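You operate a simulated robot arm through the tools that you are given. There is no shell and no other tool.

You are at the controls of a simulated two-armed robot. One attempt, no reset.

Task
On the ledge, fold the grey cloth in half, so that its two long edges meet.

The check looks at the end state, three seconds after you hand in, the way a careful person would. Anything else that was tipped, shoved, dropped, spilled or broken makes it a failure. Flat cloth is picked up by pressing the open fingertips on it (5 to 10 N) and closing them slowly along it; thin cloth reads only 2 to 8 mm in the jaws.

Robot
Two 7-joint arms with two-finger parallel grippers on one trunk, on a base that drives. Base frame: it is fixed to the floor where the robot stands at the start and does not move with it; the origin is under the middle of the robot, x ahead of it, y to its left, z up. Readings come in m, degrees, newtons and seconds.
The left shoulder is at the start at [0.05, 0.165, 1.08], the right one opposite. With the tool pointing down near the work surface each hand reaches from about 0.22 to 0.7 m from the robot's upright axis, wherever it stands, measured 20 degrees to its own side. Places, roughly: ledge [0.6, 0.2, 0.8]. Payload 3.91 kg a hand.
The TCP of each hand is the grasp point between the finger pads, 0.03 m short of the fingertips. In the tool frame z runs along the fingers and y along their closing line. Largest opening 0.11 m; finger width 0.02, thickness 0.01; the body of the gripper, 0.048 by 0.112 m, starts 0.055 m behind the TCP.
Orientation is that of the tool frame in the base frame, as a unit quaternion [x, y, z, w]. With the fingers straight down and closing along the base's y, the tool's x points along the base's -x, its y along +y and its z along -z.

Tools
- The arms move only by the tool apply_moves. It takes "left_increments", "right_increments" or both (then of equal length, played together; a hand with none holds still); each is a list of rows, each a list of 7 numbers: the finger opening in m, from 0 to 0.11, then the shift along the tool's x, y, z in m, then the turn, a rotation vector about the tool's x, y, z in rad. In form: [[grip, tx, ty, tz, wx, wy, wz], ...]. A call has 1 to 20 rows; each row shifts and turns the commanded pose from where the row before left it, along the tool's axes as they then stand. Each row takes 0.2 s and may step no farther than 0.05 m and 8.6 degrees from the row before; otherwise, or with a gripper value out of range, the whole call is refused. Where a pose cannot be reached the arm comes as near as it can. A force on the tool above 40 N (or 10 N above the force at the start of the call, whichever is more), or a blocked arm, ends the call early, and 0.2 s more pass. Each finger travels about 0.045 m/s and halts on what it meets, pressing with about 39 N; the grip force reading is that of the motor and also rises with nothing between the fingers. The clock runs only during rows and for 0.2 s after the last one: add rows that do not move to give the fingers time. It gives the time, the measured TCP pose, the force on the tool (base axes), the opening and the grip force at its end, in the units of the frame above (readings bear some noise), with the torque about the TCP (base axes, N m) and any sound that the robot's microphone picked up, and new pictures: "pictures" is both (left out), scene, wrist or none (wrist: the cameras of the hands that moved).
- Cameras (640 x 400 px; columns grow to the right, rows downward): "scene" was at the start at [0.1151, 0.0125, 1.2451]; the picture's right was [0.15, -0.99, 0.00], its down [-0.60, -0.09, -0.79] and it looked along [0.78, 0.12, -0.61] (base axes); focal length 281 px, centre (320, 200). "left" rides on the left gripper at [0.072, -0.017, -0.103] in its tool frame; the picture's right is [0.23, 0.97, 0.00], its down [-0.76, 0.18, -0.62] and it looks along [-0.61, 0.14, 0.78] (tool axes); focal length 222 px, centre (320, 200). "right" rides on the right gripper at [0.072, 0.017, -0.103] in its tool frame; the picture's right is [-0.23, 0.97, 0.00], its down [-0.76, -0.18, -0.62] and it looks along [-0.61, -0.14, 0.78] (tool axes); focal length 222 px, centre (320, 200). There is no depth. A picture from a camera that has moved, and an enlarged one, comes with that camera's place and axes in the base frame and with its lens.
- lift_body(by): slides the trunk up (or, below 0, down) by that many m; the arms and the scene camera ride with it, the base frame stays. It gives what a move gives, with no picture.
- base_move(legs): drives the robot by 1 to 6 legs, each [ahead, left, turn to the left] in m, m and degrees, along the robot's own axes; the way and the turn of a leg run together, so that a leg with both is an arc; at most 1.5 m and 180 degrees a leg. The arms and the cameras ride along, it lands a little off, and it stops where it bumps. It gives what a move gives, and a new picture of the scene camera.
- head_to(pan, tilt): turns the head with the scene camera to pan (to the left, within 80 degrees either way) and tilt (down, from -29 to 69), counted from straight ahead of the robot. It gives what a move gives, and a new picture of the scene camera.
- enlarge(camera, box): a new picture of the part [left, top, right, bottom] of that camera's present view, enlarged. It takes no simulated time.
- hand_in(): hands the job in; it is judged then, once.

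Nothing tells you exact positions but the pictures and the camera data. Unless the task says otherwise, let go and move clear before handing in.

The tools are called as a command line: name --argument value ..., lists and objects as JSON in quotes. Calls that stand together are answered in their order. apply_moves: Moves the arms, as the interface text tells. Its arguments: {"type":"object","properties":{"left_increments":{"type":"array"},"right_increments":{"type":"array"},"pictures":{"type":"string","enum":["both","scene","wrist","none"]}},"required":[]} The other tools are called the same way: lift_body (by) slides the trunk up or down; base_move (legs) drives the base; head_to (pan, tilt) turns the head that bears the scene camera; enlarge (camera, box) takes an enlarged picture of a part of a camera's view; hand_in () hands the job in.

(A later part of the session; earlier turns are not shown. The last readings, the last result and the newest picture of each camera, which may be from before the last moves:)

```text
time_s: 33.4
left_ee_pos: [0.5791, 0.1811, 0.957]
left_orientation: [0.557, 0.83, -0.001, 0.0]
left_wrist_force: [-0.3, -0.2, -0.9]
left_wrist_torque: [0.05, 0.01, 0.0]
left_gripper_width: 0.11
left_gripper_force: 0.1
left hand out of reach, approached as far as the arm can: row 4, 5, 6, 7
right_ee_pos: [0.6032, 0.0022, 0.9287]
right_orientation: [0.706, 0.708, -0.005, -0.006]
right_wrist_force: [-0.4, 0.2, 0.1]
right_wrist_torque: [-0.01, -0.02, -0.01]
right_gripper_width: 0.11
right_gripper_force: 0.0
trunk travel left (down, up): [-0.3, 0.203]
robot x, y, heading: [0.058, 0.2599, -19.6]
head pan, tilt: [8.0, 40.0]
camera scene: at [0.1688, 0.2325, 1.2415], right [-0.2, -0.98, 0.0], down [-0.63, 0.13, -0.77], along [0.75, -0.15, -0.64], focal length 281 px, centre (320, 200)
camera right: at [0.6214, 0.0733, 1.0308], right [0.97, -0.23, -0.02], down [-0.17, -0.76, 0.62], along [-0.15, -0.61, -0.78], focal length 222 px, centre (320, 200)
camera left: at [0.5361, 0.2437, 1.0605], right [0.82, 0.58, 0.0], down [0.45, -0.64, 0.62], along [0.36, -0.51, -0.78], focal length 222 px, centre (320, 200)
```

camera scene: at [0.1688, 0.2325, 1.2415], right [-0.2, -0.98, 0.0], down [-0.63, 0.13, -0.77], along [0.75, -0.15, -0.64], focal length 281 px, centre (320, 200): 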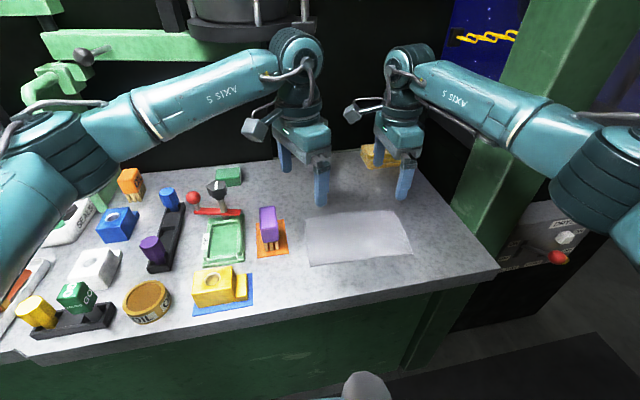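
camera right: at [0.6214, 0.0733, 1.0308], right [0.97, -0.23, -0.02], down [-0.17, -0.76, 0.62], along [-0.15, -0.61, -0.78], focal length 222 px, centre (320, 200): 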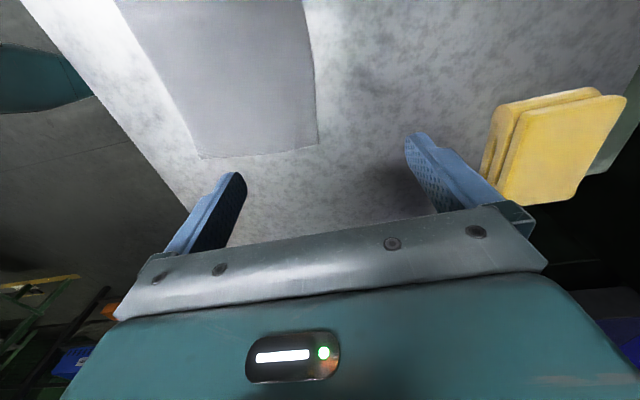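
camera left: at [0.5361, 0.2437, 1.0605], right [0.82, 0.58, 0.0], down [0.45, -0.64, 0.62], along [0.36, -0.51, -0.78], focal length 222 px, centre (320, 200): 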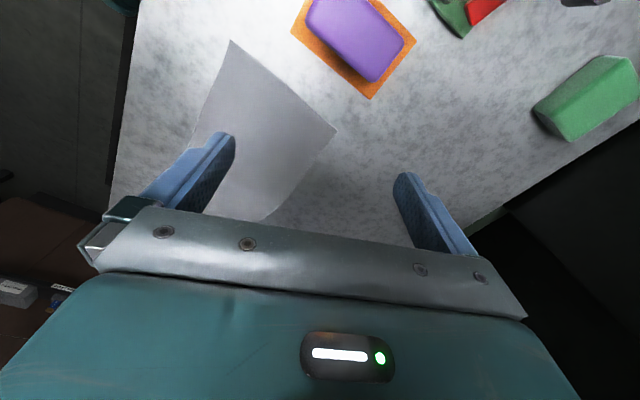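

The right hand is in place, closing exactly along x. The left is at its limit, so I'll relax its turn to about 50° to get more reach.

apply_moves --left_increments '[[0.11, 0, 0, 0, 0, 0, -0.1], [0.11, 0, 0, 0, 0, 0, -0.1], [0.11, 0, 0, 0, 0, 0, -0.1], [0.11, -0.0138, 0.012, 0.015, 0, 0, 0], [0.11, -0.0138, 0.012, 0.015, 0, 0, 0], [0.11, 0, 0, 0, 0, 0, 0], [0.11, 0, 0, 0, 0, 0, 0]]'

```text
time_s: 35.0
left_ee_pos: [0.6154, 0.1736, 0.9255]
left_orientation: [0.427, 0.904, -0.001, 0.0]
left_wrist_force: [0.0, -0.2, 0.0]
left_wrist_torque: [0.01, -0.01, -0.02]
left_gripper_width: 0.1104
left_gripper_force: 0.0
right_ee_pos: [0.6028, 0.0007, 0.928]
right_orientation: [0.706, 0.708, -0.006, -0.006]
right_wrist_force: [-0.2, -0.1, 0.0]
right_wrist_torque: [-0.06, 0.0, 0.02]
right_gripper_width: 0.1101
right_gripper_force: 0.1
trunk travel left (down, up): [-0.3, 0.203]
robot x, y, heading: [0.0567, 0.2609, -19.1]
head pan, tilt: [8.0, 40.0]
camera scene: at [0.1688, 0.2325, 1.2415], right [-0.2, -0.98, 0.0], down [-0.63, 0.13, -0.77], along [0.75, -0.15, -0.64], focal length 281 px, centre (320, 200)
camera left: at [0.5554, 0.2204, 1.0291], right [0.61, 0.79, 0.0], down [0.62, -0.47, 0.62], along [0.49, -0.38, -0.78], focal length 222 px, centre (320, 200)
```

scene: 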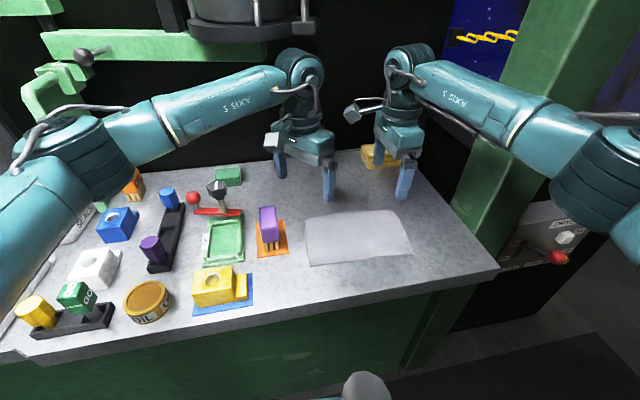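
left: 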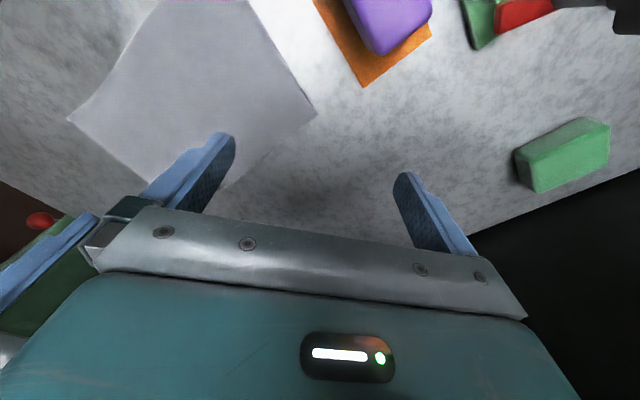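

Both hands are over the far edge. The wrist views put the cloth about 2 cm nearer than my first estimate, so I'll re-measure with the scene camera.

enlarge --camera "scene" --box '[280, 160, 440, 290]'

enlarge --camera "right" --box '[160, 60, 480, 260]'

enlarge --camera "left" --box '[160, 60, 480, 260]'

```text
3.08 times, centred on (360, 225) of scene
camera zoom: at [0.1688, 0.2325, 1.2415], right [-0.2, -0.98, 0.0], down [-0.63, 0.13, -0.77], along [0.75, -0.15, -0.64], focal length 866 px, centre (197, 123)
```

zoom: 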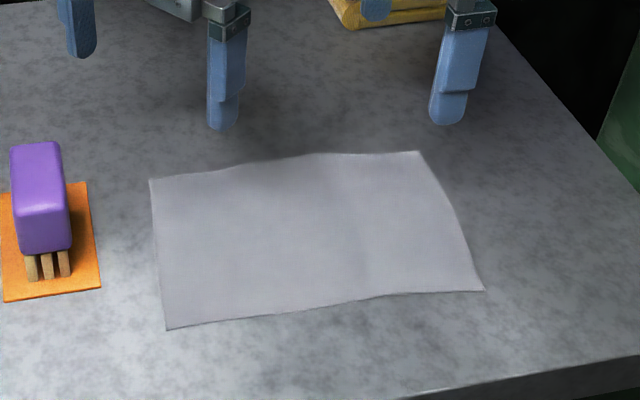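

```text
2.00 times, centred on (320, 160) of right
camera zoom: at [0.6212, 0.0732, 1.0308], right [0.97, -0.22, -0.02], down [-0.16, -0.76, 0.62], along [-0.15, -0.61, -0.78], focal length 444 px, centre (320, 280)
```

zoom: 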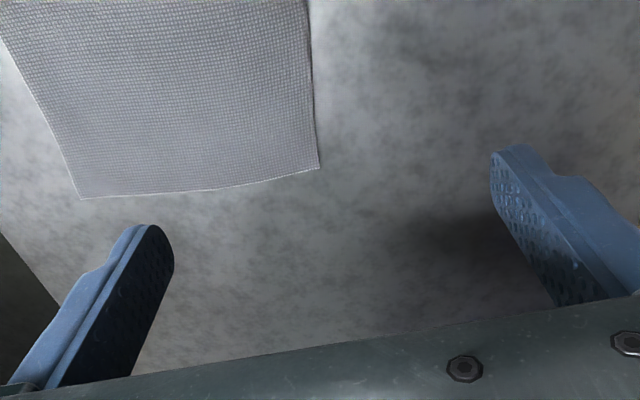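

```text
2.00 times, centred on (320, 160) of left
camera zoom: at [0.5554, 0.2204, 1.0291], right [0.61, 0.79, 0.0], down [0.62, -0.47, 0.62], along [0.49, -0.38, -0.78], focal length 444 px, centre (320, 280)
```

zoom: 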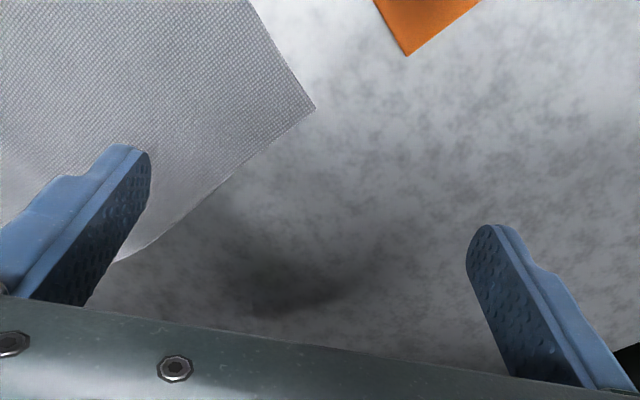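

Combining all cameras, the ledge surface comes out at z≈0.8235. The far corners are then at about (0.604, 0.178) left and (0.595, -0.018) right, with the near edge at x≈0.467–0.477. I'll narrow the jaws to 24 mm and hover just above the far corners to verify.

apply_moves --left_increments '[[0.09, 0.0037, -0.0053, 0, 0, 0, 0], [0.07, 0.0037, -0.0053, 0, 0, 0, 0], [0.05, 0.0037, -0.0053, 0, 0, 0, 0], [0.03, 0, 0, 0.01, 0, 0, 0], [0.024, 0, 0, 0.02, 0, 0, 0], [0.024, 0, 0, 0.02, 0, 0, 0], [0.024, 0, 0, 0, 0, 0, 0], [0.024, 0, 0, 0, 0, 0, 0]]' --right_increments '[[0.09, -0.0025, -0.0048, 0, 0, 0, 0], [0.07, -0.0025, -0.0048, 0, 0, 0, 0], [0.05, -0.0025, -0.0048, 0, 0, 0, 0], [0.03, 0, 0, 0.013, 0, 0, 0], [0.024, 0, 0, 0.02, 0, 0, 0], [0.024, 0, 0, 0.02, 0, 0, 0], [0.024, 0, 0, 0, 0, 0, 0], [0.024, 0, 0, 0, 0, 0, 0]]'

```text
time_s: 36.8
left_ee_pos: [0.5949, 0.1731, 0.8761]
left_orientation: [0.427, 0.904, 0.0, 0.001]
left_wrist_force: [-0.3, -0.8, -1.0]
left_wrist_torque: [-0.02, -0.01, 0.0]
left_gripper_width: 0.0238
left_gripper_force: 0.1
right_ee_pos: [0.5881, -0.0067, 0.8749]
right_orientation: [0.706, 0.708, -0.006, -0.007]
right_wrist_force: [-0.4, 0.9, -0.8]
right_wrist_torque: [0.01, -0.01, 0.02]
right_gripper_width: 0.0237
right_gripper_force: 0.0
trunk travel left (down, up): [-0.3, 0.203]
robot x, y, heading: [0.0595, 0.258, -19.6]
head pan, tilt: [8.0, 40.0]
camera scene: at [0.1688, 0.2326, 1.2415], right [-0.2, -0.98, 0.0], down [-0.63, 0.13, -0.77], along [0.75, -0.15, -0.64], focal length 281 px, centre (320, 200)
camera right: at [0.6065, 0.0655, 0.9774], right [0.97, -0.22, -0.02], down [-0.16, -0.76, 0.62], along [-0.15, -0.61, -0.78], focal length 222 px, centre (320, 200)
camera left: at [0.536, 0.2202, 0.9794], right [0.61, 0.79, 0.0], down [0.62, -0.47, 0.62], along [0.49, -0.38, -0.78], focal length 222 px, centre (320, 200)
```

scene: 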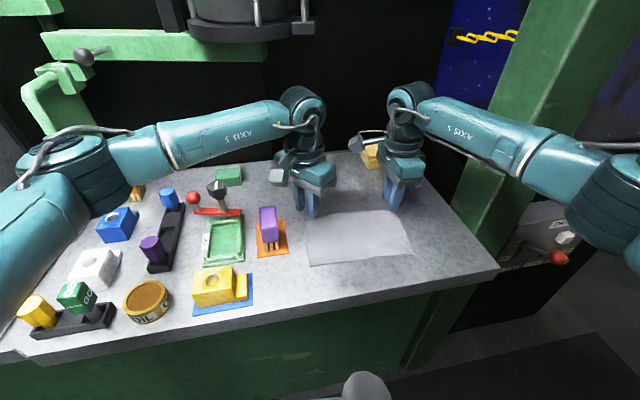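
right: 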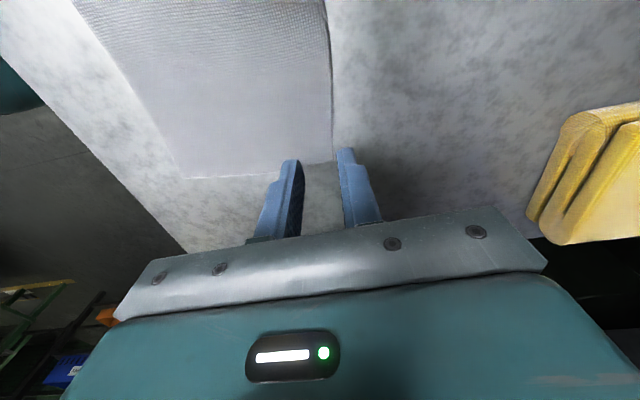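
left: 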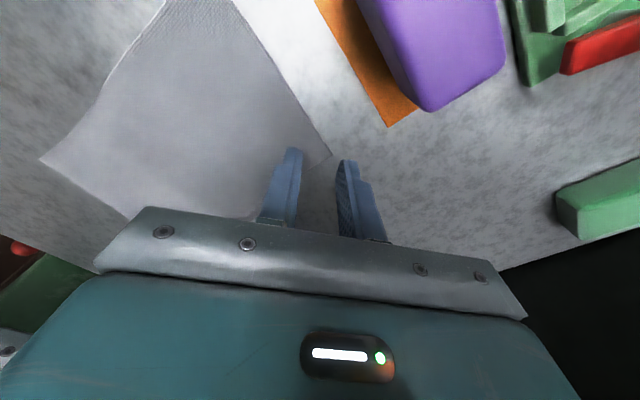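

enlarge --camera "right" --box '[240, 110, 400, 210]'

enlarge --camera "left" --box '[240, 110, 400, 210]'

enlarge --camera "scene" --box '[270, 160, 430, 260]'

```text
4.00 times, centred on (320, 160) of right
camera zoom: at [0.6065, 0.0655, 0.9774], right [0.97, -0.22, -0.02], down [-0.16, -0.76, 0.62], along [-0.15, -0.61, -0.78], focal length 888 px, centre (320, 360)
```

zoom: 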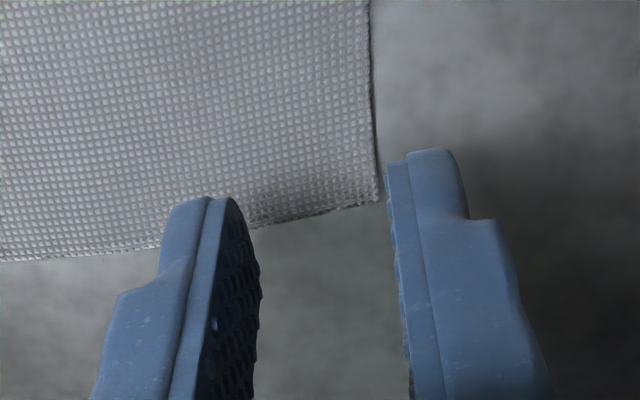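

```text
4.00 times, centred on (320, 160) of left
camera zoom: at [0.536, 0.2202, 0.9794], right [0.61, 0.79, 0.0], down [0.62, -0.47, 0.62], along [0.49, -0.38, -0.78], focal length 888 px, centre (320, 360)
```

zoom: 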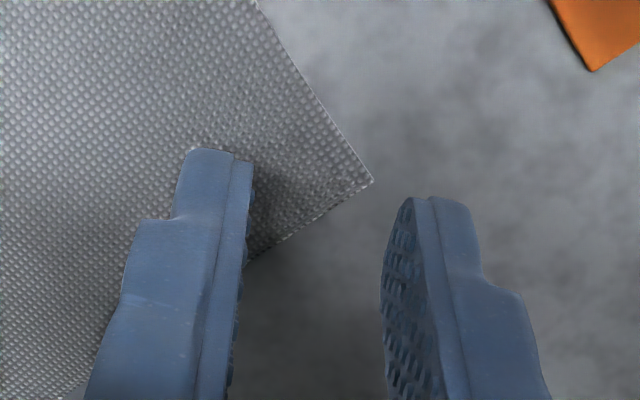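

```text
4.00 times, centred on (350, 210) of scene
camera zoom: at [0.1688, 0.2326, 1.2415], right [-0.2, -0.98, 0.0], down [-0.63, 0.13, -0.77], along [0.75, -0.15, -0.64], focal length 1125 px, centre (200, 160)
```

zoom: 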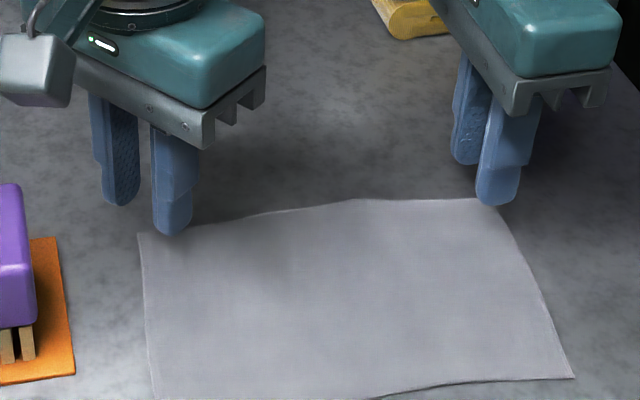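

The fingers straddle the far edges as planned, with the inner finger on the cloth and the outer finger just beyond the corner. Next I'll lower both gently to contact.

apply_moves --left_increments '[[0.024, 0, 0, 0.01, 0, 0, 0], [0.024, 0, 0, 0.008, 0, 0, 0], [0.024, 0, 0, 0.002, 0, 0, 0], [0.024, 0, 0, 0, 0, 0, 0]]' --right_increments '[[0.024, 0, 0, 0.01, 0, 0, 0], [0.024, 0, 0, 0.008, 0, 0, 0], [0.024, 0, 0, 0.001, 0, 0, 0], [0.024, 0, 0, 0, 0, 0, 0]]' --pictures "none"

```text
time_s: 37.8
left_ee_pos: [0.5948, 0.1729, 0.8553]
left_orientation: [0.426, 0.905, -0.001, 0.0]
left_wrist_force: [-0.5, 0.2, -0.2]
left_wrist_torque: [0.02, -0.04, 0.0]
left_gripper_width: 0.0241
left_gripper_force: 0.0
right_ee_pos: [0.5871, -0.0076, 0.855]
right_orientation: [0.707, 0.708, -0.005, -0.007]
right_wrist_force: [0.9, -0.2, -0.2]
right_wrist_torque: [-0.01, -0.01, 0.01]
right_gripper_width: 0.0241
right_gripper_force: 0.0
trunk travel left (down, up): [-0.3, 0.203]
robot x, y, heading: [0.0578, 0.2616, -19.7]
head pan, tilt: [8.0, 40.0]
```

apply_moves --left_increments '[[0.024, 0, 0, 0.001, 0, 0, 0], [0.024, 0, 0, 0.001, 0, 0, 0], [0.024, 0, 0, 0, 0, 0, 0]]' --right_increments '[[0.024, 0, 0, 0.001, 0, 0, 0], [0.024, 0, 0, 0.001, 0, 0, 0], [0.024, 0, 0, 0, 0, 0, 0]]' --pictures "wrist"

```text
time_s: 38.6
left_ee_pos: [0.5946, 0.1735, 0.8544]
left_orientation: [0.426, 0.905, 0.0, -0.001]
left_wrist_force: [-0.1, -0.5, -0.4]
left_wrist_torque: [0.01, 0.02, -0.01]
left_gripper_width: 0.0239
left_gripper_force: 0.1
right_ee_pos: [0.587, -0.0057, 0.8542]
right_orientation: [0.706, 0.708, -0.006, -0.007]
right_wrist_force: [-0.1, -0.2, -0.5]
right_wrist_torque: [-0.01, 0.02, -0.02]
right_gripper_width: 0.0241
right_gripper_force: 0.1
trunk travel left (down, up): [-0.3, 0.203]
robot x, y, heading: [0.0603, 0.2604, -19.5]
head pan, tilt: [8.0, 40.0]
camera right: at [0.6057, 0.0662, 0.9566], right [0.97, -0.22, -0.02], down [-0.16, -0.76, 0.62], along [-0.15, -0.61, -0.78], focal length 222 px, centre (320, 200)
camera left: at [0.5362, 0.2192, 0.9574], right [0.61, 0.79, 0.0], down [0.62, -0.47, 0.62], along [0.49, -0.38, -0.78], focal length 222 px, centre (320, 200)
```

right: 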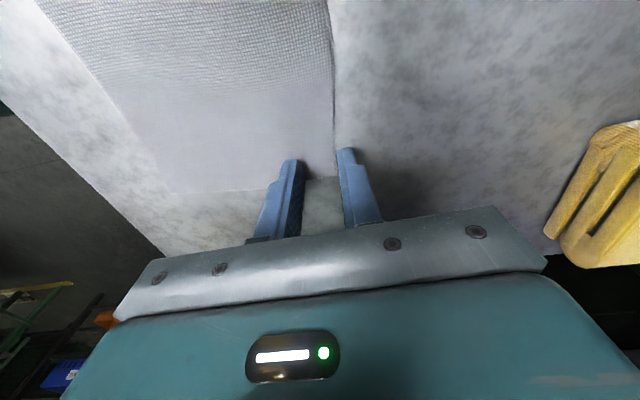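
left: 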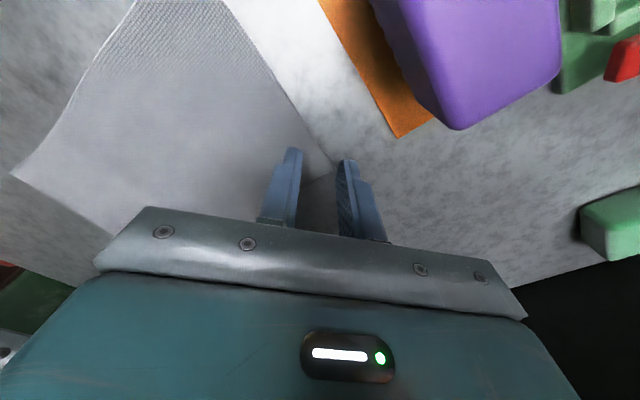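

No contact yet. I'll continue down in 1 mm steps.

apply_moves --left_increments '[[0.024, 0, 0, 0.001, 0, 0, 0], [0.024, 0, 0, 0.001, 0, 0, 0], [0.024, 0, 0, 0, 0, 0, 0]]' --right_increments '[[0.024, 0, 0, 0.001, 0, 0, 0], [0.024, 0, 0, 0.001, 0, 0, 0], [0.024, 0, 0, 0, 0, 0, 0]]' --pictures "none"

apply_moves --left_increments '[[0.024, 0, 0, 0.001, 0, 0, 0], [0.024, 0, 0, 0, 0, 0, 0]]' --right_increments '[[0.024, 0, 0, 0.001, 0, 0, 0], [0.024, 0, 0, 0, 0, 0, 0]]' --pictures "none"

```text
time_s: 39.4
left_ee_pos: [0.5941, 0.1721, 0.8518]
left_orientation: [0.427, 0.904, -0.002, 0.0]
left_wrist_force: [0.7, -0.2, 0.7]
left_wrist_torque: [-0.02, 0.02, 0.01]
left_gripper_width: 0.0241
left_gripper_force: 0.0
right_ee_pos: [0.5866, -0.006, 0.8526]
right_orientation: [0.706, 0.708, -0.006, -0.007]
right_wrist_force: [1.1, -1.0, 1.1]
right_wrist_torque: [-0.01, -0.04, -0.02]
right_gripper_width: 0.024
right_gripper_force: 0.2
trunk travel left (down, up): [-0.3, 0.203]
robot x, y, heading: [0.0588, 0.2607, -19.6]
head pan, tilt: [8.0, 40.0]
```

```text
time_s: 40.0
left_ee_pos: [0.5954, 0.1737, 0.8519]
left_orientation: [0.427, 0.904, -0.001, 0.0]
left_wrist_force: [0.4, 0.4, -0.3]
left_wrist_torque: [0.02, 0.03, -0.04]
left_gripper_width: 0.0243
left_gripper_force: 0.0
right_ee_pos: [0.5866, -0.0059, 0.8503]
right_orientation: [0.705, 0.709, -0.005, -0.006]
right_wrist_force: [-0.2, 0.1, 4.2]
right_wrist_torque: [0.07, 0.01, 0.03]
right_gripper_width: 0.0241
right_gripper_force: 0.0
trunk travel left (down, up): [-0.3, 0.203]
robot x, y, heading: [0.0532, 0.2582, -19.7]
head pan, tilt: [8.0, 40.0]
```

The right hand has made contact at 4 N. I'll lower the left further and add a little on the right.

apply_moves --left_increments '[[0.024, 0, 0, 0.001, 0, 0, 0], [0.024, 0, 0, 0, 0, 0, 0]]' --right_increments '[[0.024, 0, 0, 0.0003, 0, 0, 0], [0.024, 0, 0, 0, 0, 0, 0]]' --pictures "none"

```text
time_s: 40.6
left_ee_pos: [0.5942, 0.173, 0.8519]
left_orientation: [0.426, 0.905, 0.0, 0.002]
left_wrist_force: [1.8, 0.7, 6.3]
left_wrist_torque: [-0.01, 0.06, 0.02]
left_gripper_width: 0.0238
left_gripper_force: 0.0
right_ee_pos: [0.5873, -0.0056, 0.8512]
right_orientation: [0.706, 0.709, -0.005, -0.006]
right_wrist_force: [0.8, -0.2, 3.8]
right_wrist_torque: [0.03, -0.04, -0.02]
right_gripper_width: 0.0241
right_gripper_force: 0.0
trunk travel left (down, up): [-0.3, 0.203]
robot x, y, heading: [0.0554, 0.2565, -19.5]
head pan, tilt: [8.0, 40.0]
```

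Left is at 6.3 N and right at 3.8 N. I'll press the right a touch more and close both slowly.

apply_moves --left_increments '[[0.024, 0, 0, 0, 0, 0, 0], [0.022, 0, 0, 0, 0, 0, 0], [0.02, 0, 0, 0, 0, 0, 0], [0.018, 0, 0, 0, 0, 0, 0], [0.016, 0, 0, 0, 0, 0, 0], [0.014, 0, 0, 0, 0, 0, 0], [0.012, 0, 0, 0, 0, 0, 0], [0.01, 0, 0, 0, 0, 0, 0], [0.01, 0, 0, 0, 0, 0, 0]]' --right_increments '[[0.024, 0, 0, 0.0008, 0, 0, 0], [0.022, 0, 0, 0, 0, 0, 0], [0.02, 0, 0, 0, 0, 0, 0], [0.018, 0, 0, 0, 0, 0, 0], [0.016, 0, 0, 0, 0, 0, 0], [0.014, 0, 0, 0, 0, 0, 0], [0.012, 0, 0, 0, 0, 0, 0], [0.01, 0, 0, 0, 0, 0, 0], [0.01, 0, 0, 0, 0, 0, 0]]'

enlarge --camera "right" --box '[240, 110, 400, 210]'

enlarge --camera "left" --box '[240, 110, 400, 210]'

```text
time_s: 42.6
left_ee_pos: [0.5951, 0.1727, 0.852]
left_orientation: [0.428, 0.904, 0.0, 0.002]
left_wrist_force: [0.4, -2.7, 7.4]
left_wrist_torque: [-0.13, 0.08, 0.01]
left_gripper_width: 0.0109
left_gripper_force: 0.7
right_ee_pos: [0.587, -0.0056, 0.8512]
right_orientation: [0.706, 0.708, -0.005, -0.006]
right_wrist_force: [-0.3, 3.6, 8.9]
right_wrist_torque: [0.12, 0.05, -0.04]
right_gripper_width: 0.0094
right_gripper_force: 0.1
trunk travel left (down, up): [-0.3, 0.203]
robot x, y, heading: [0.0608, 0.2578, -19.5]
head pan, tilt: [8.0, 40.0]
camera scene: at [0.1675, 0.233, 1.2417], right [-0.2, -0.98, 0.0], down [-0.63, 0.13, -0.77], along [0.75, -0.15, -0.64], focal length 281 px, centre (320, 200)
camera right: at [0.6051, 0.0664, 0.9542], right [0.97, -0.22, -0.02], down [-0.17, -0.76, 0.62], along [-0.15, -0.61, -0.78], focal length 222 px, centre (320, 200)
camera left: at [0.5348, 0.2193, 0.9546], right [0.61, 0.79, 0.0], down [0.62, -0.47, 0.63], along [0.5, -0.38, -0.78], focal length 222 px, centre (320, 200)
```

scene: 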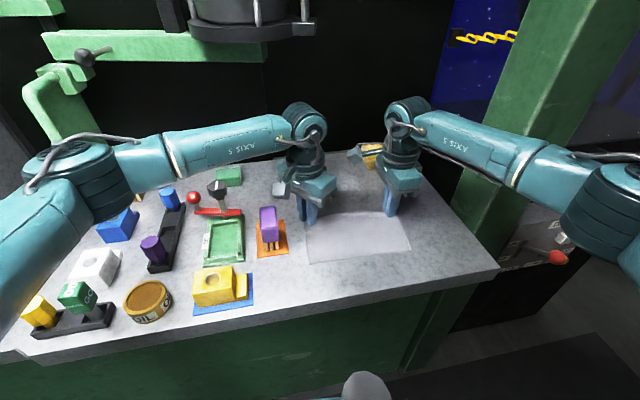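
right: 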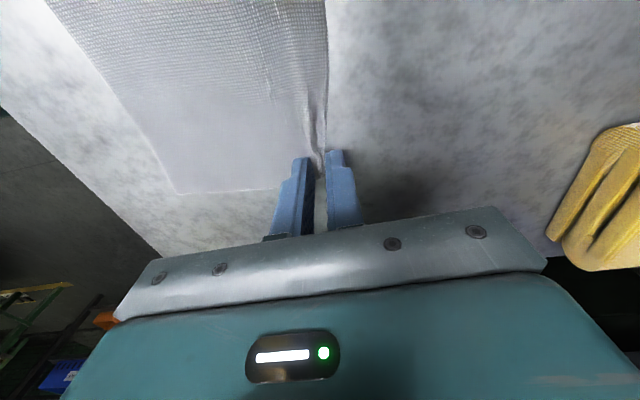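
left: 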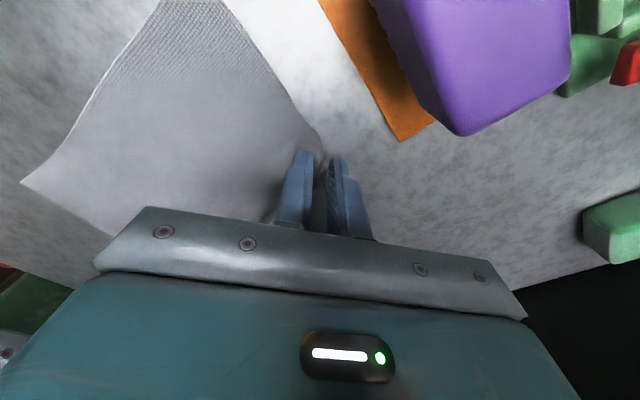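

```text
4.00 times, centred on (320, 160) of right
camera zoom: at [0.6051, 0.0664, 0.9542], right [0.97, -0.22, -0.02], down [-0.17, -0.76, 0.62], along [-0.15, -0.61, -0.78], focal length 888 px, centre (320, 360)
```

zoom: 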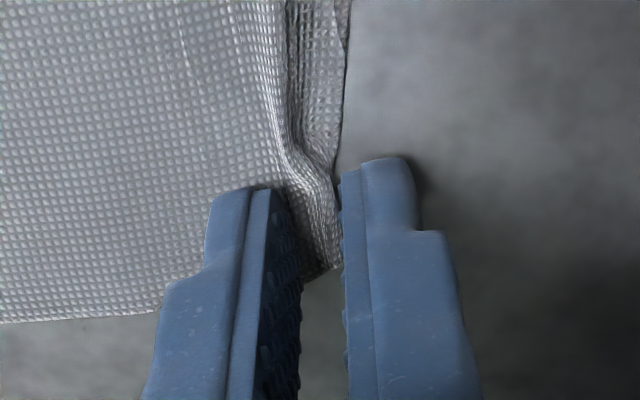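

```text
4.00 times, centred on (320, 160) of left
camera zoom: at [0.5348, 0.2193, 0.9546], right [0.61, 0.79, 0.0], down [0.62, -0.47, 0.63], along [0.5, -0.38, -0.78], focal length 888 px, centre (320, 360)
```

zoom: 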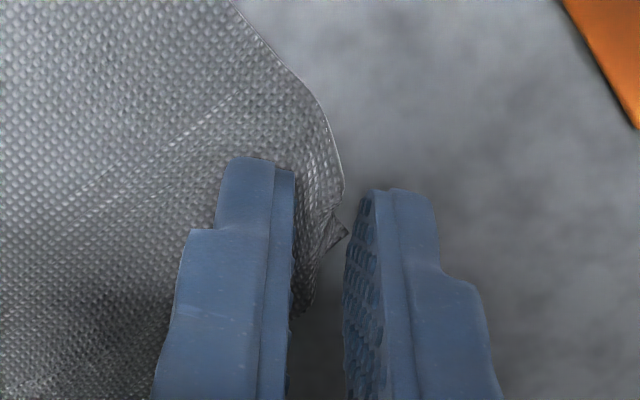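

The cloth is gathering between the fingers on both sides. I'll keep closing slowly.

apply_moves --left_increments '[[0.008, 0, 0, 0, 0, 0, 0], [0.006, 0, 0, 0, 0, 0, 0], [0.004, 0, 0, 0, 0, 0, 0], [0.002, 0, 0, 0, 0, 0, 0], [0.0, 0, 0, 0, 0, 0, 0], [0.0, 0, 0, 0, 0, 0, 0], [0.0, 0, 0, 0, 0, 0, 0]]' --right_increments '[[0.008, 0, 0, 0, 0, 0, 0], [0.006, 0, 0, 0, 0, 0, 0], [0.004, 0, 0, 0, 0, 0, 0], [0.002, 0, 0, 0, 0, 0, 0], [0.0, 0, 0, 0, 0, 0, 0], [0.0, 0, 0, 0, 0, 0, 0], [0.0, 0, 0, 0, 0, 0, 0]]' --pictures "none"

enlarge --camera "right" --box '[240, 110, 400, 210]'

enlarge --camera "left" --box '[240, 110, 400, 210]'

```text
time_s: 44.2
left_ee_pos: [0.5935, 0.1731, 0.8517]
left_orientation: [0.427, 0.904, 0.0, 0.002]
left_wrist_force: [-1.8, -7.2, 7.6]
left_wrist_torque: [-0.21, 0.1, 0.02]
left_gripper_width: 0.002
left_gripper_force: 39.2
right_ee_pos: [0.5863, -0.0061, 0.8508]
right_orientation: [0.705, 0.709, -0.005, -0.006]
right_wrist_force: [1.2, 6.1, 9.9]
right_wrist_torque: [0.18, 0.03, 0.01]
right_gripper_width: 0.0021
right_gripper_force: 39.1
trunk travel left (down, up): [-0.3, 0.203]
robot x, y, heading: [0.0563, 0.2614, -19.4]
head pan, tilt: [8.0, 40.0]
```

```text
4.00 times, centred on (320, 160) of right
camera zoom: at [0.605, 0.0663, 0.9542], right [0.97, -0.22, -0.02], down [-0.17, -0.76, 0.62], along [-0.15, -0.61, -0.78], focal length 888 px, centre (320, 360)
```

zoom: 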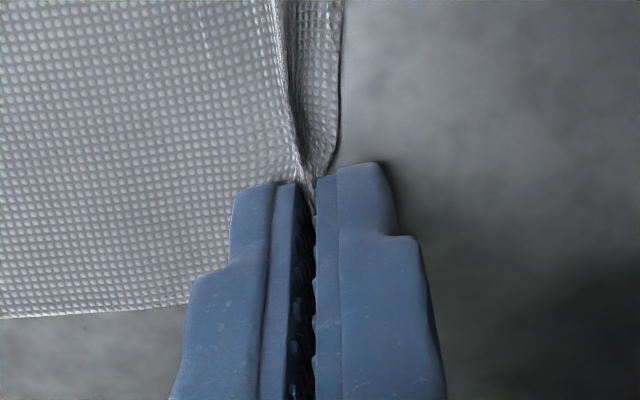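

```text
4.00 times, centred on (320, 160) of left
camera zoom: at [0.5346, 0.2192, 0.9546], right [0.61, 0.79, 0.0], down [0.62, -0.47, 0.63], along [0.5, -0.38, -0.78], focal length 888 px, centre (320, 360)
```

zoom: 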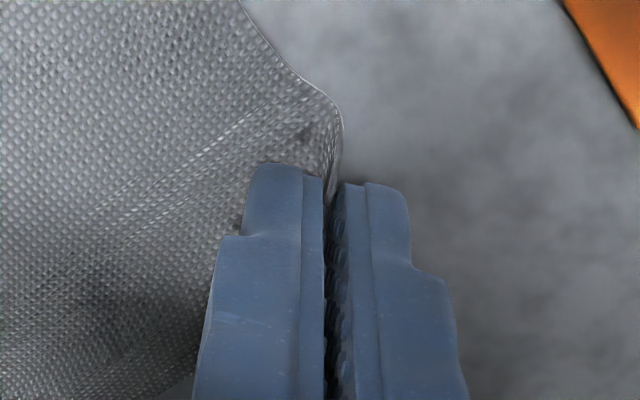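

Both jaws read 2 mm with full grip force, so both appear to hold cloth. I'll lift 3 cm and verify.

apply_moves --left_increments '[[0.0, 0, 0, -0.01, 0, 0, 0], [0.0, 0, 0, -0.01, 0, 0, 0], [0.0, 0, 0, -0.01, 0, 0, 0], [0.0, 0, 0, 0, 0, 0, 0]]' --right_increments '[[0.0, 0, 0, -0.01, 0, 0, 0], [0.0, 0, 0, -0.01, 0, 0, 0], [0.0, 0, 0, -0.01, 0, 0, 0], [0.0, 0, 0, 0, 0, 0, 0]]'

enlarge --camera "scene" --box '[270, 170, 430, 270]'

```text
time_s: 45.2
left_ee_pos: [0.5942, 0.1734, 0.8811]
left_orientation: [0.426, 0.905, 0.0, 0.0]
left_wrist_force: [0.0, -3.0, 0.3]
left_wrist_torque: [-0.1, 0.0, 0.0]
left_gripper_width: 0.002
left_gripper_force: 38.9
right_ee_pos: [0.5874, -0.0065, 0.8795]
right_orientation: [0.706, 0.708, -0.005, -0.006]
right_wrist_force: [0.0, 3.3, 0.7]
right_wrist_torque: [0.06, 0.02, 0.04]
right_gripper_width: 0.0016
right_gripper_force: 39.1
trunk travel left (down, up): [-0.3, 0.203]
robot x, y, heading: [0.0591, 0.259, -19.3]
head pan, tilt: [8.0, 40.0]
camera scene: at [0.1689, 0.2325, 1.2415], right [-0.2, -0.98, 0.0], down [-0.63, 0.13, -0.77], along [0.75, -0.15, -0.64], focal length 281 px, centre (320, 200)
camera right: at [0.6066, 0.0659, 0.982], right [0.97, -0.22, -0.02], down [-0.16, -0.76, 0.62], along [-0.15, -0.61, -0.78], focal length 222 px, centre (320, 200)
camera left: at [0.5353, 0.2188, 0.9841], right [0.61, 0.79, 0.0], down [0.62, -0.47, 0.62], along [0.49, -0.38, -0.78], focal length 222 px, centre (320, 200)
```

scene: 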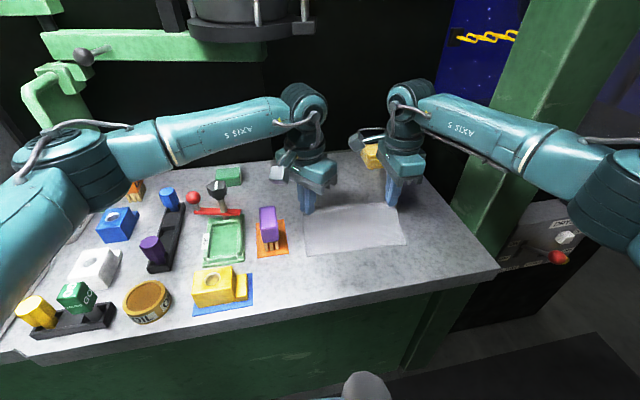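
right: 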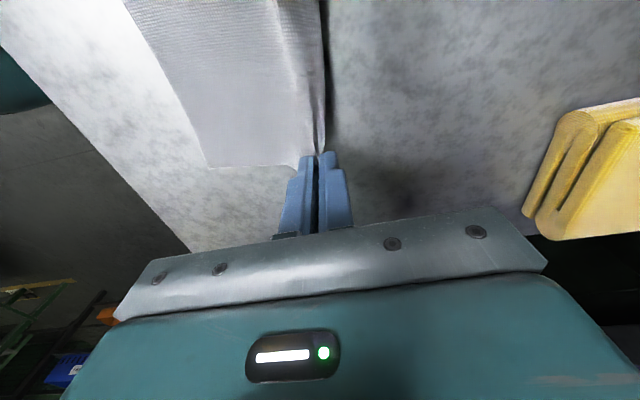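
left: 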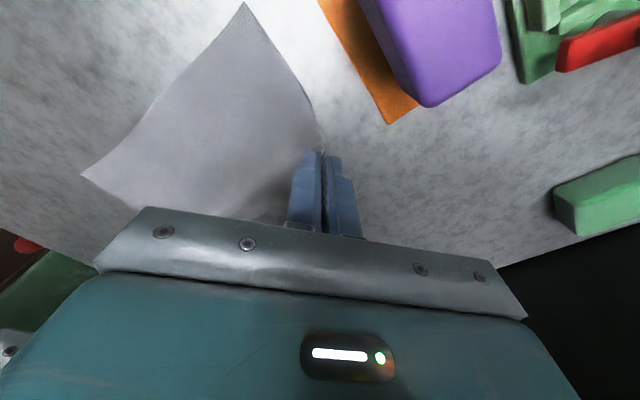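

```text
4.00 times, centred on (350, 220) of scene
camera zoom: at [0.1689, 0.2325, 1.2415], right [-0.2, -0.98, 0.0], down [-0.63, 0.13, -0.77], along [0.75, -0.15, -0.64], focal length 1125 px, centre (200, 120)
```

zoom: 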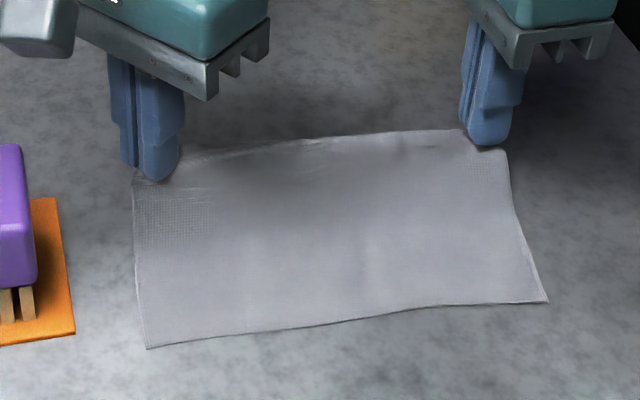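

Both hold, but the cloth slid about 2 cm toward +x as it was gathered: its near edge is now at x≈0.49–0.50. I'll look closely at what's in the jaws.

enlarge --camera "right" --box '[260, 90, 380, 190]'

enlarge --camera "left" --box '[260, 90, 380, 190]'

enlarge --camera "scene" --box '[290, 180, 350, 230]'

enlarge --camera "scene" --box '[370, 170, 430, 220]'

```text
4.00 times, centred on (320, 140) of right
camera zoom: at [0.6066, 0.0659, 0.982], right [0.97, -0.22, -0.02], down [-0.16, -0.76, 0.62], along [-0.15, -0.61, -0.78], focal length 888 px, centre (320, 440)
```

zoom: 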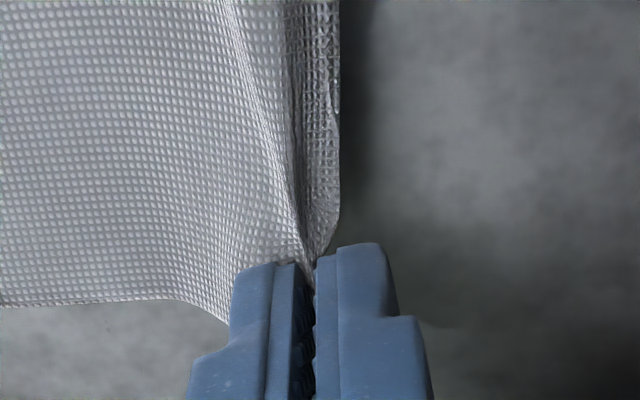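

```text
4.00 times, centred on (320, 140) of left
camera zoom: at [0.5353, 0.2188, 0.9841], right [0.61, 0.79, 0.0], down [0.62, -0.47, 0.62], along [0.49, -0.38, -0.78], focal length 888 px, centre (320, 440)
```

zoom: 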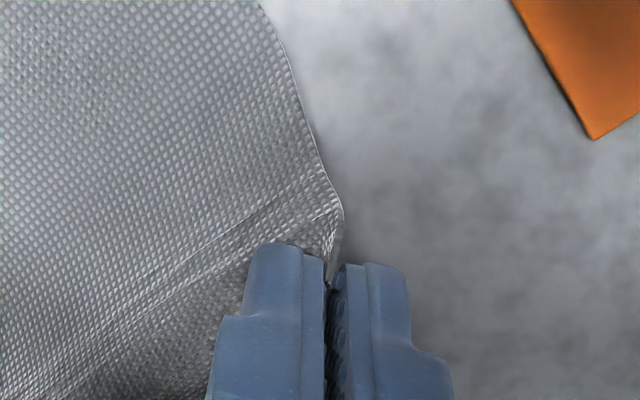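

```text
8.00 times, centred on (320, 205) of scene
camera zoom: at [0.1689, 0.2325, 1.2415], right [-0.2, -0.98, 0.0], down [-0.63, 0.13, -0.77], along [0.75, -0.15, -0.64], focal length 2250 px, centre (320, 160)
```

zoom: 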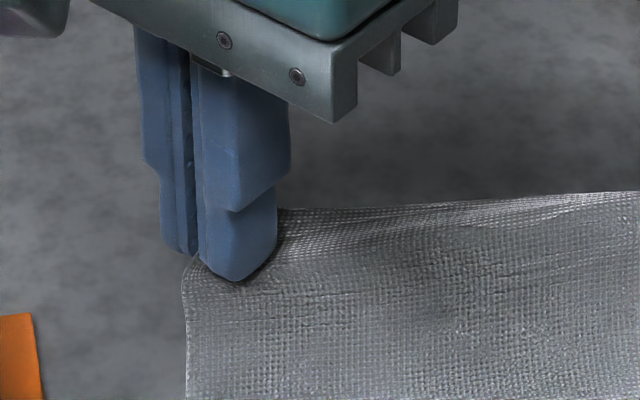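

```text
8.00 times, centred on (400, 195) of scene
camera zoom: at [0.1689, 0.2325, 1.2415], right [-0.2, -0.98, 0.0], down [-0.63, 0.13, -0.77], along [0.75, -0.15, -0.64], focal length 2250 px, centre (-320, 240)
```

zoom: 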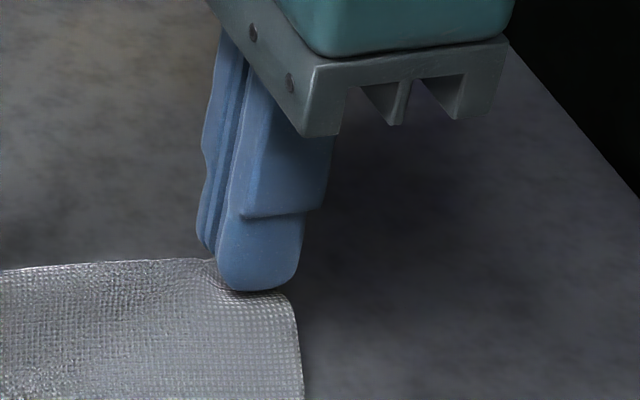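

Both corners are held, with about 2 cm of cloth in each jaw. I'll begin the folding arc toward the near edge, tilting the hands so the fingertips point away from me as the cloth turns over. The first stage is short to check reach.

apply_moves --left_increments '[[0, 0.0046, -0.0048, -0.0029, -0.0675, -0.0554, 0], [0, 0.0057, -0.0061, -0.0033, -0.0675, -0.0554, 0], [0, 0.0061, -0.0067, -0.0041, -0.0675, -0.0554, 0], [0, 0.0061, -0.0066, -0.0036, -0.0675, -0.0554, 0], [0, 0, 0, 0, 0, 0, 0]]' --right_increments '[[0, 0.0013, -0.0066, -0.0029, -0.0873, 0, 0], [0, 0.0013, -0.0083, -0.0033, -0.0873, 0, 0], [0, 0.0013, -0.009, -0.0041, -0.0873, 0, 0], [0, 0.0013, -0.0089, -0.0036, -0.0873, 0, 0], [0, 0, 0, 0, 0, 0, 0]]'

enlarge --camera "scene" --box '[270, 170, 430, 270]'

```text
time_s: 46.4
left_ee_pos: [0.5605, 0.1751, 0.8907]
left_orientation: [0.42, 0.89, 0.075, 0.158]
left_wrist_force: [-0.7, -1.2, 0.3]
left_wrist_torque: [-0.05, 0.02, 0.0]
left_gripper_width: 0.0019
left_gripper_force: 38.8
right_ee_pos: [0.5531, -0.0012, 0.8891]
right_orientation: [0.696, 0.699, 0.118, 0.117]
right_wrist_force: [0.3, 1.2, 0.3]
right_wrist_torque: [0.04, 0.04, -0.01]
right_gripper_width: 0.0019
right_gripper_force: 39.4
trunk travel left (down, up): [-0.3, 0.203]
robot x, y, heading: [0.0597, 0.2604, -19.7]
head pan, tilt: [8.0, 40.0]
camera scene: at [0.1689, 0.2326, 1.2415], right [-0.2, -0.98, 0.0], down [-0.63, 0.13, -0.77], along [0.75, -0.15, -0.64], focal length 281 px, centre (320, 200)
camera right: at [0.5359, 0.0709, 0.9922], right [0.92, -0.23, 0.32], down [-0.37, -0.76, 0.53], along [0.12, -0.61, -0.79], focal length 222 px, centre (320, 200)
camera left: at [0.4699, 0.2211, 0.9677], right [0.57, 0.79, 0.21], down [0.37, -0.47, 0.8], along [0.73, -0.38, -0.56], focal length 222 px, centre (320, 200)
```

scene: 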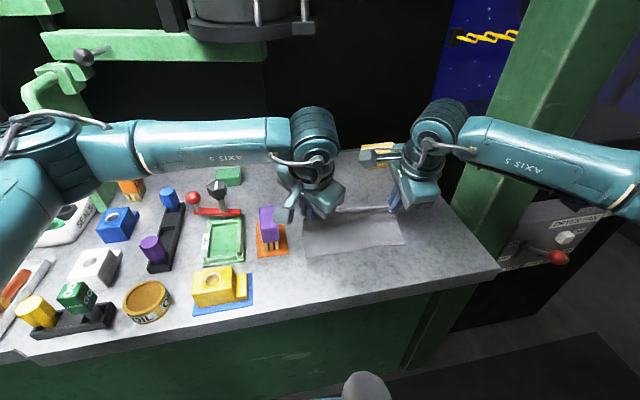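
right: 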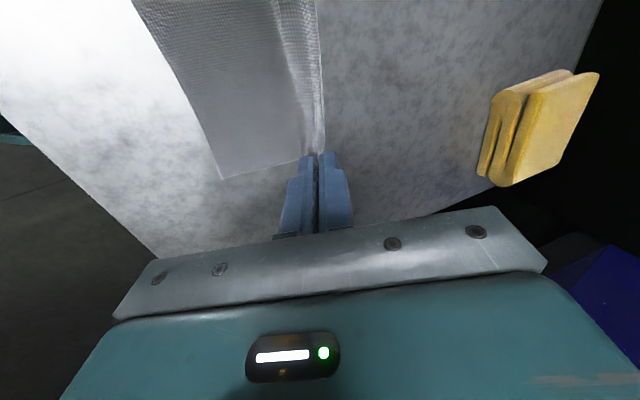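
left: 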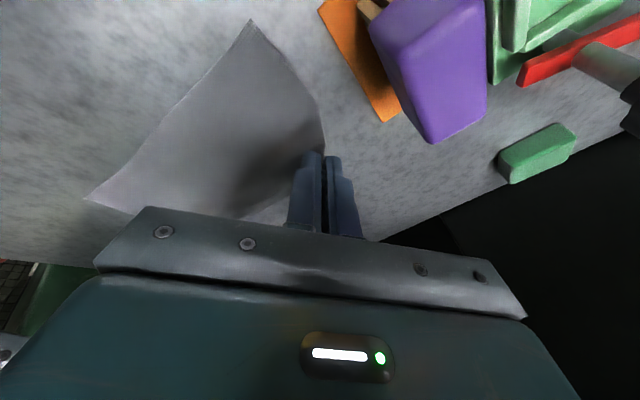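

```text
4.00 times, centred on (350, 220) of scene
camera zoom: at [0.1689, 0.2326, 1.2415], right [-0.2, -0.98, 0.0], down [-0.63, 0.13, -0.77], along [0.75, -0.15, -0.64], focal length 1125 px, centre (200, 120)
```

zoom: 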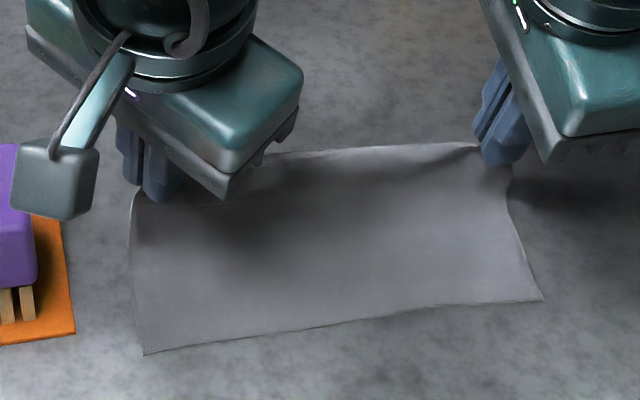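

The tilt and arc are working: the near half is staying put and both grips hold. I'll continue over the top.

apply_moves --left_increments '[[0, 0.006, -0.0065, -0.0032, -0.0675, -0.0554, 0], [0, 0.0061, -0.0066, -0.0028, -0.0675, -0.0554, 0], [0, 0.0066, -0.0072, -0.0017, -0.0675, -0.0554, 0], [0, 0.0068, -0.0075, -0.0015, -0.0675, -0.0554, 0], [0, 0, 0, 0, 0, 0, 0]]' --right_increments '[[0, 0.0013, -0.0088, -0.0032, -0.0873, 0, 0], [0, 0.0013, -0.0089, -0.0028, -0.0873, 0, 0], [0, 0.0013, -0.0097, -0.0017, -0.0873, 0, 0], [0, 0.0013, -0.0101, -0.0015, -0.0873, 0, 0], [0, 0, 0, 0, 0, 0, 0]]'

enlarge --camera "scene" --box '[270, 170, 430, 270]'

```text
time_s: 47.6
left_ee_pos: [0.5233, 0.1768, 0.8803]
left_orientation: [0.401, 0.849, 0.146, 0.311]
left_wrist_force: [-0.1, -0.9, 0.0]
left_wrist_torque: [0.0, 0.04, 0.02]
left_gripper_width: 0.0015
left_gripper_force: 39.1
right_ee_pos: [0.5146, 0.0037, 0.8809]
right_orientation: [0.666, 0.667, 0.237, 0.235]
right_wrist_force: [-0.4, 0.7, 0.1]
right_wrist_torque: [0.02, 0.07, 0.0]
right_gripper_width: 0.0019
right_gripper_force: 39.6
trunk travel left (down, up): [-0.3, 0.203]
robot x, y, heading: [0.0589, 0.2629, -19.5]
head pan, tilt: [8.0, 40.0]
camera scene: at [0.1689, 0.2326, 1.2415], right [-0.2, -0.98, 0.0], down [-0.63, 0.13, -0.77], along [0.75, -0.15, -0.64], focal length 281 px, centre (320, 200)
camera right: at [0.4634, 0.0762, 0.9716], right [0.76, -0.23, 0.61], down [-0.53, -0.76, 0.37], along [0.38, -0.6, -0.7], focal length 222 px, centre (320, 200)
camera left: at [0.4111, 0.2227, 0.9214], right [0.46, 0.79, 0.39], down [0.07, -0.47, 0.88], along [0.88, -0.38, -0.28], focal length 222 px, centre (320, 200)
```

scene: 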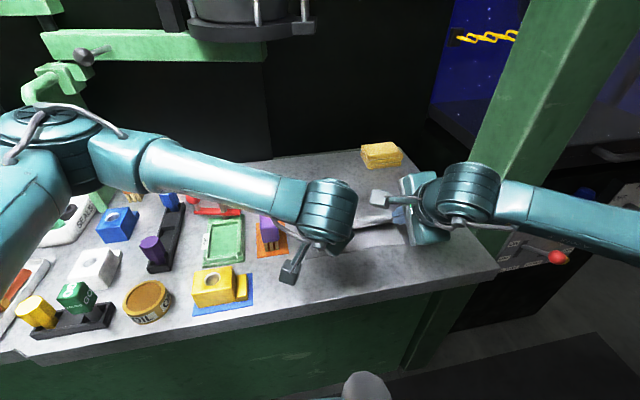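
right: 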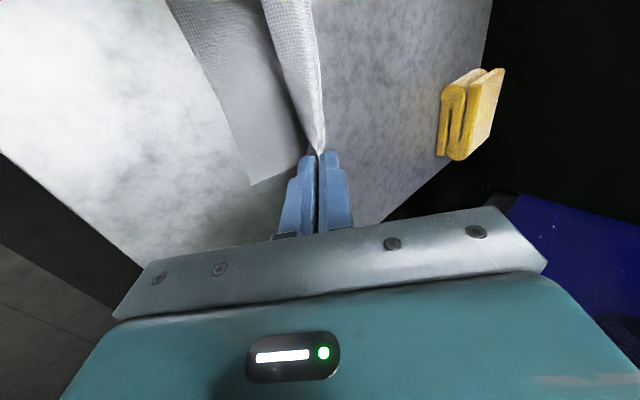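
left: 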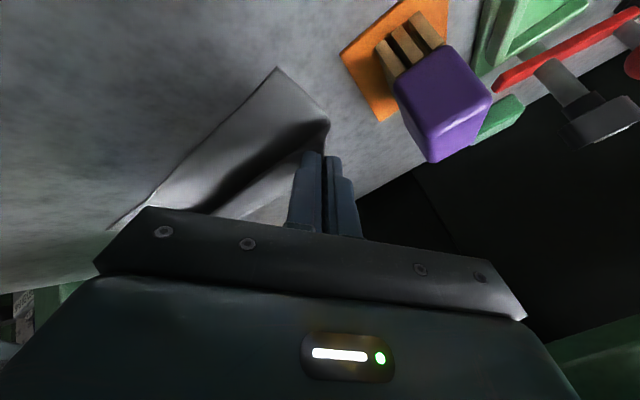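

```text
4.00 times, centred on (350, 220) of scene
camera zoom: at [0.1689, 0.2326, 1.2415], right [-0.2, -0.98, 0.0], down [-0.63, 0.13, -0.77], along [0.75, -0.15, -0.64], focal length 1125 px, centre (200, 120)
```

zoom: 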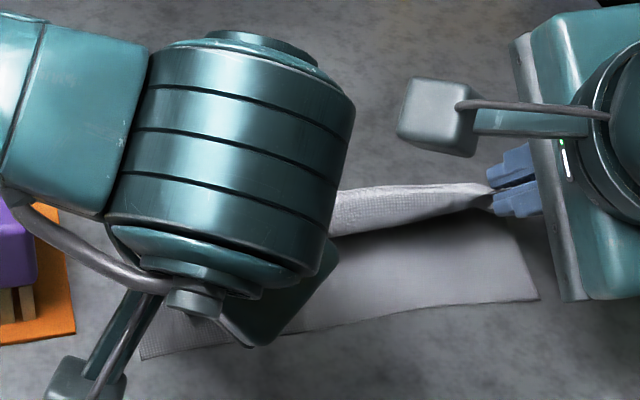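

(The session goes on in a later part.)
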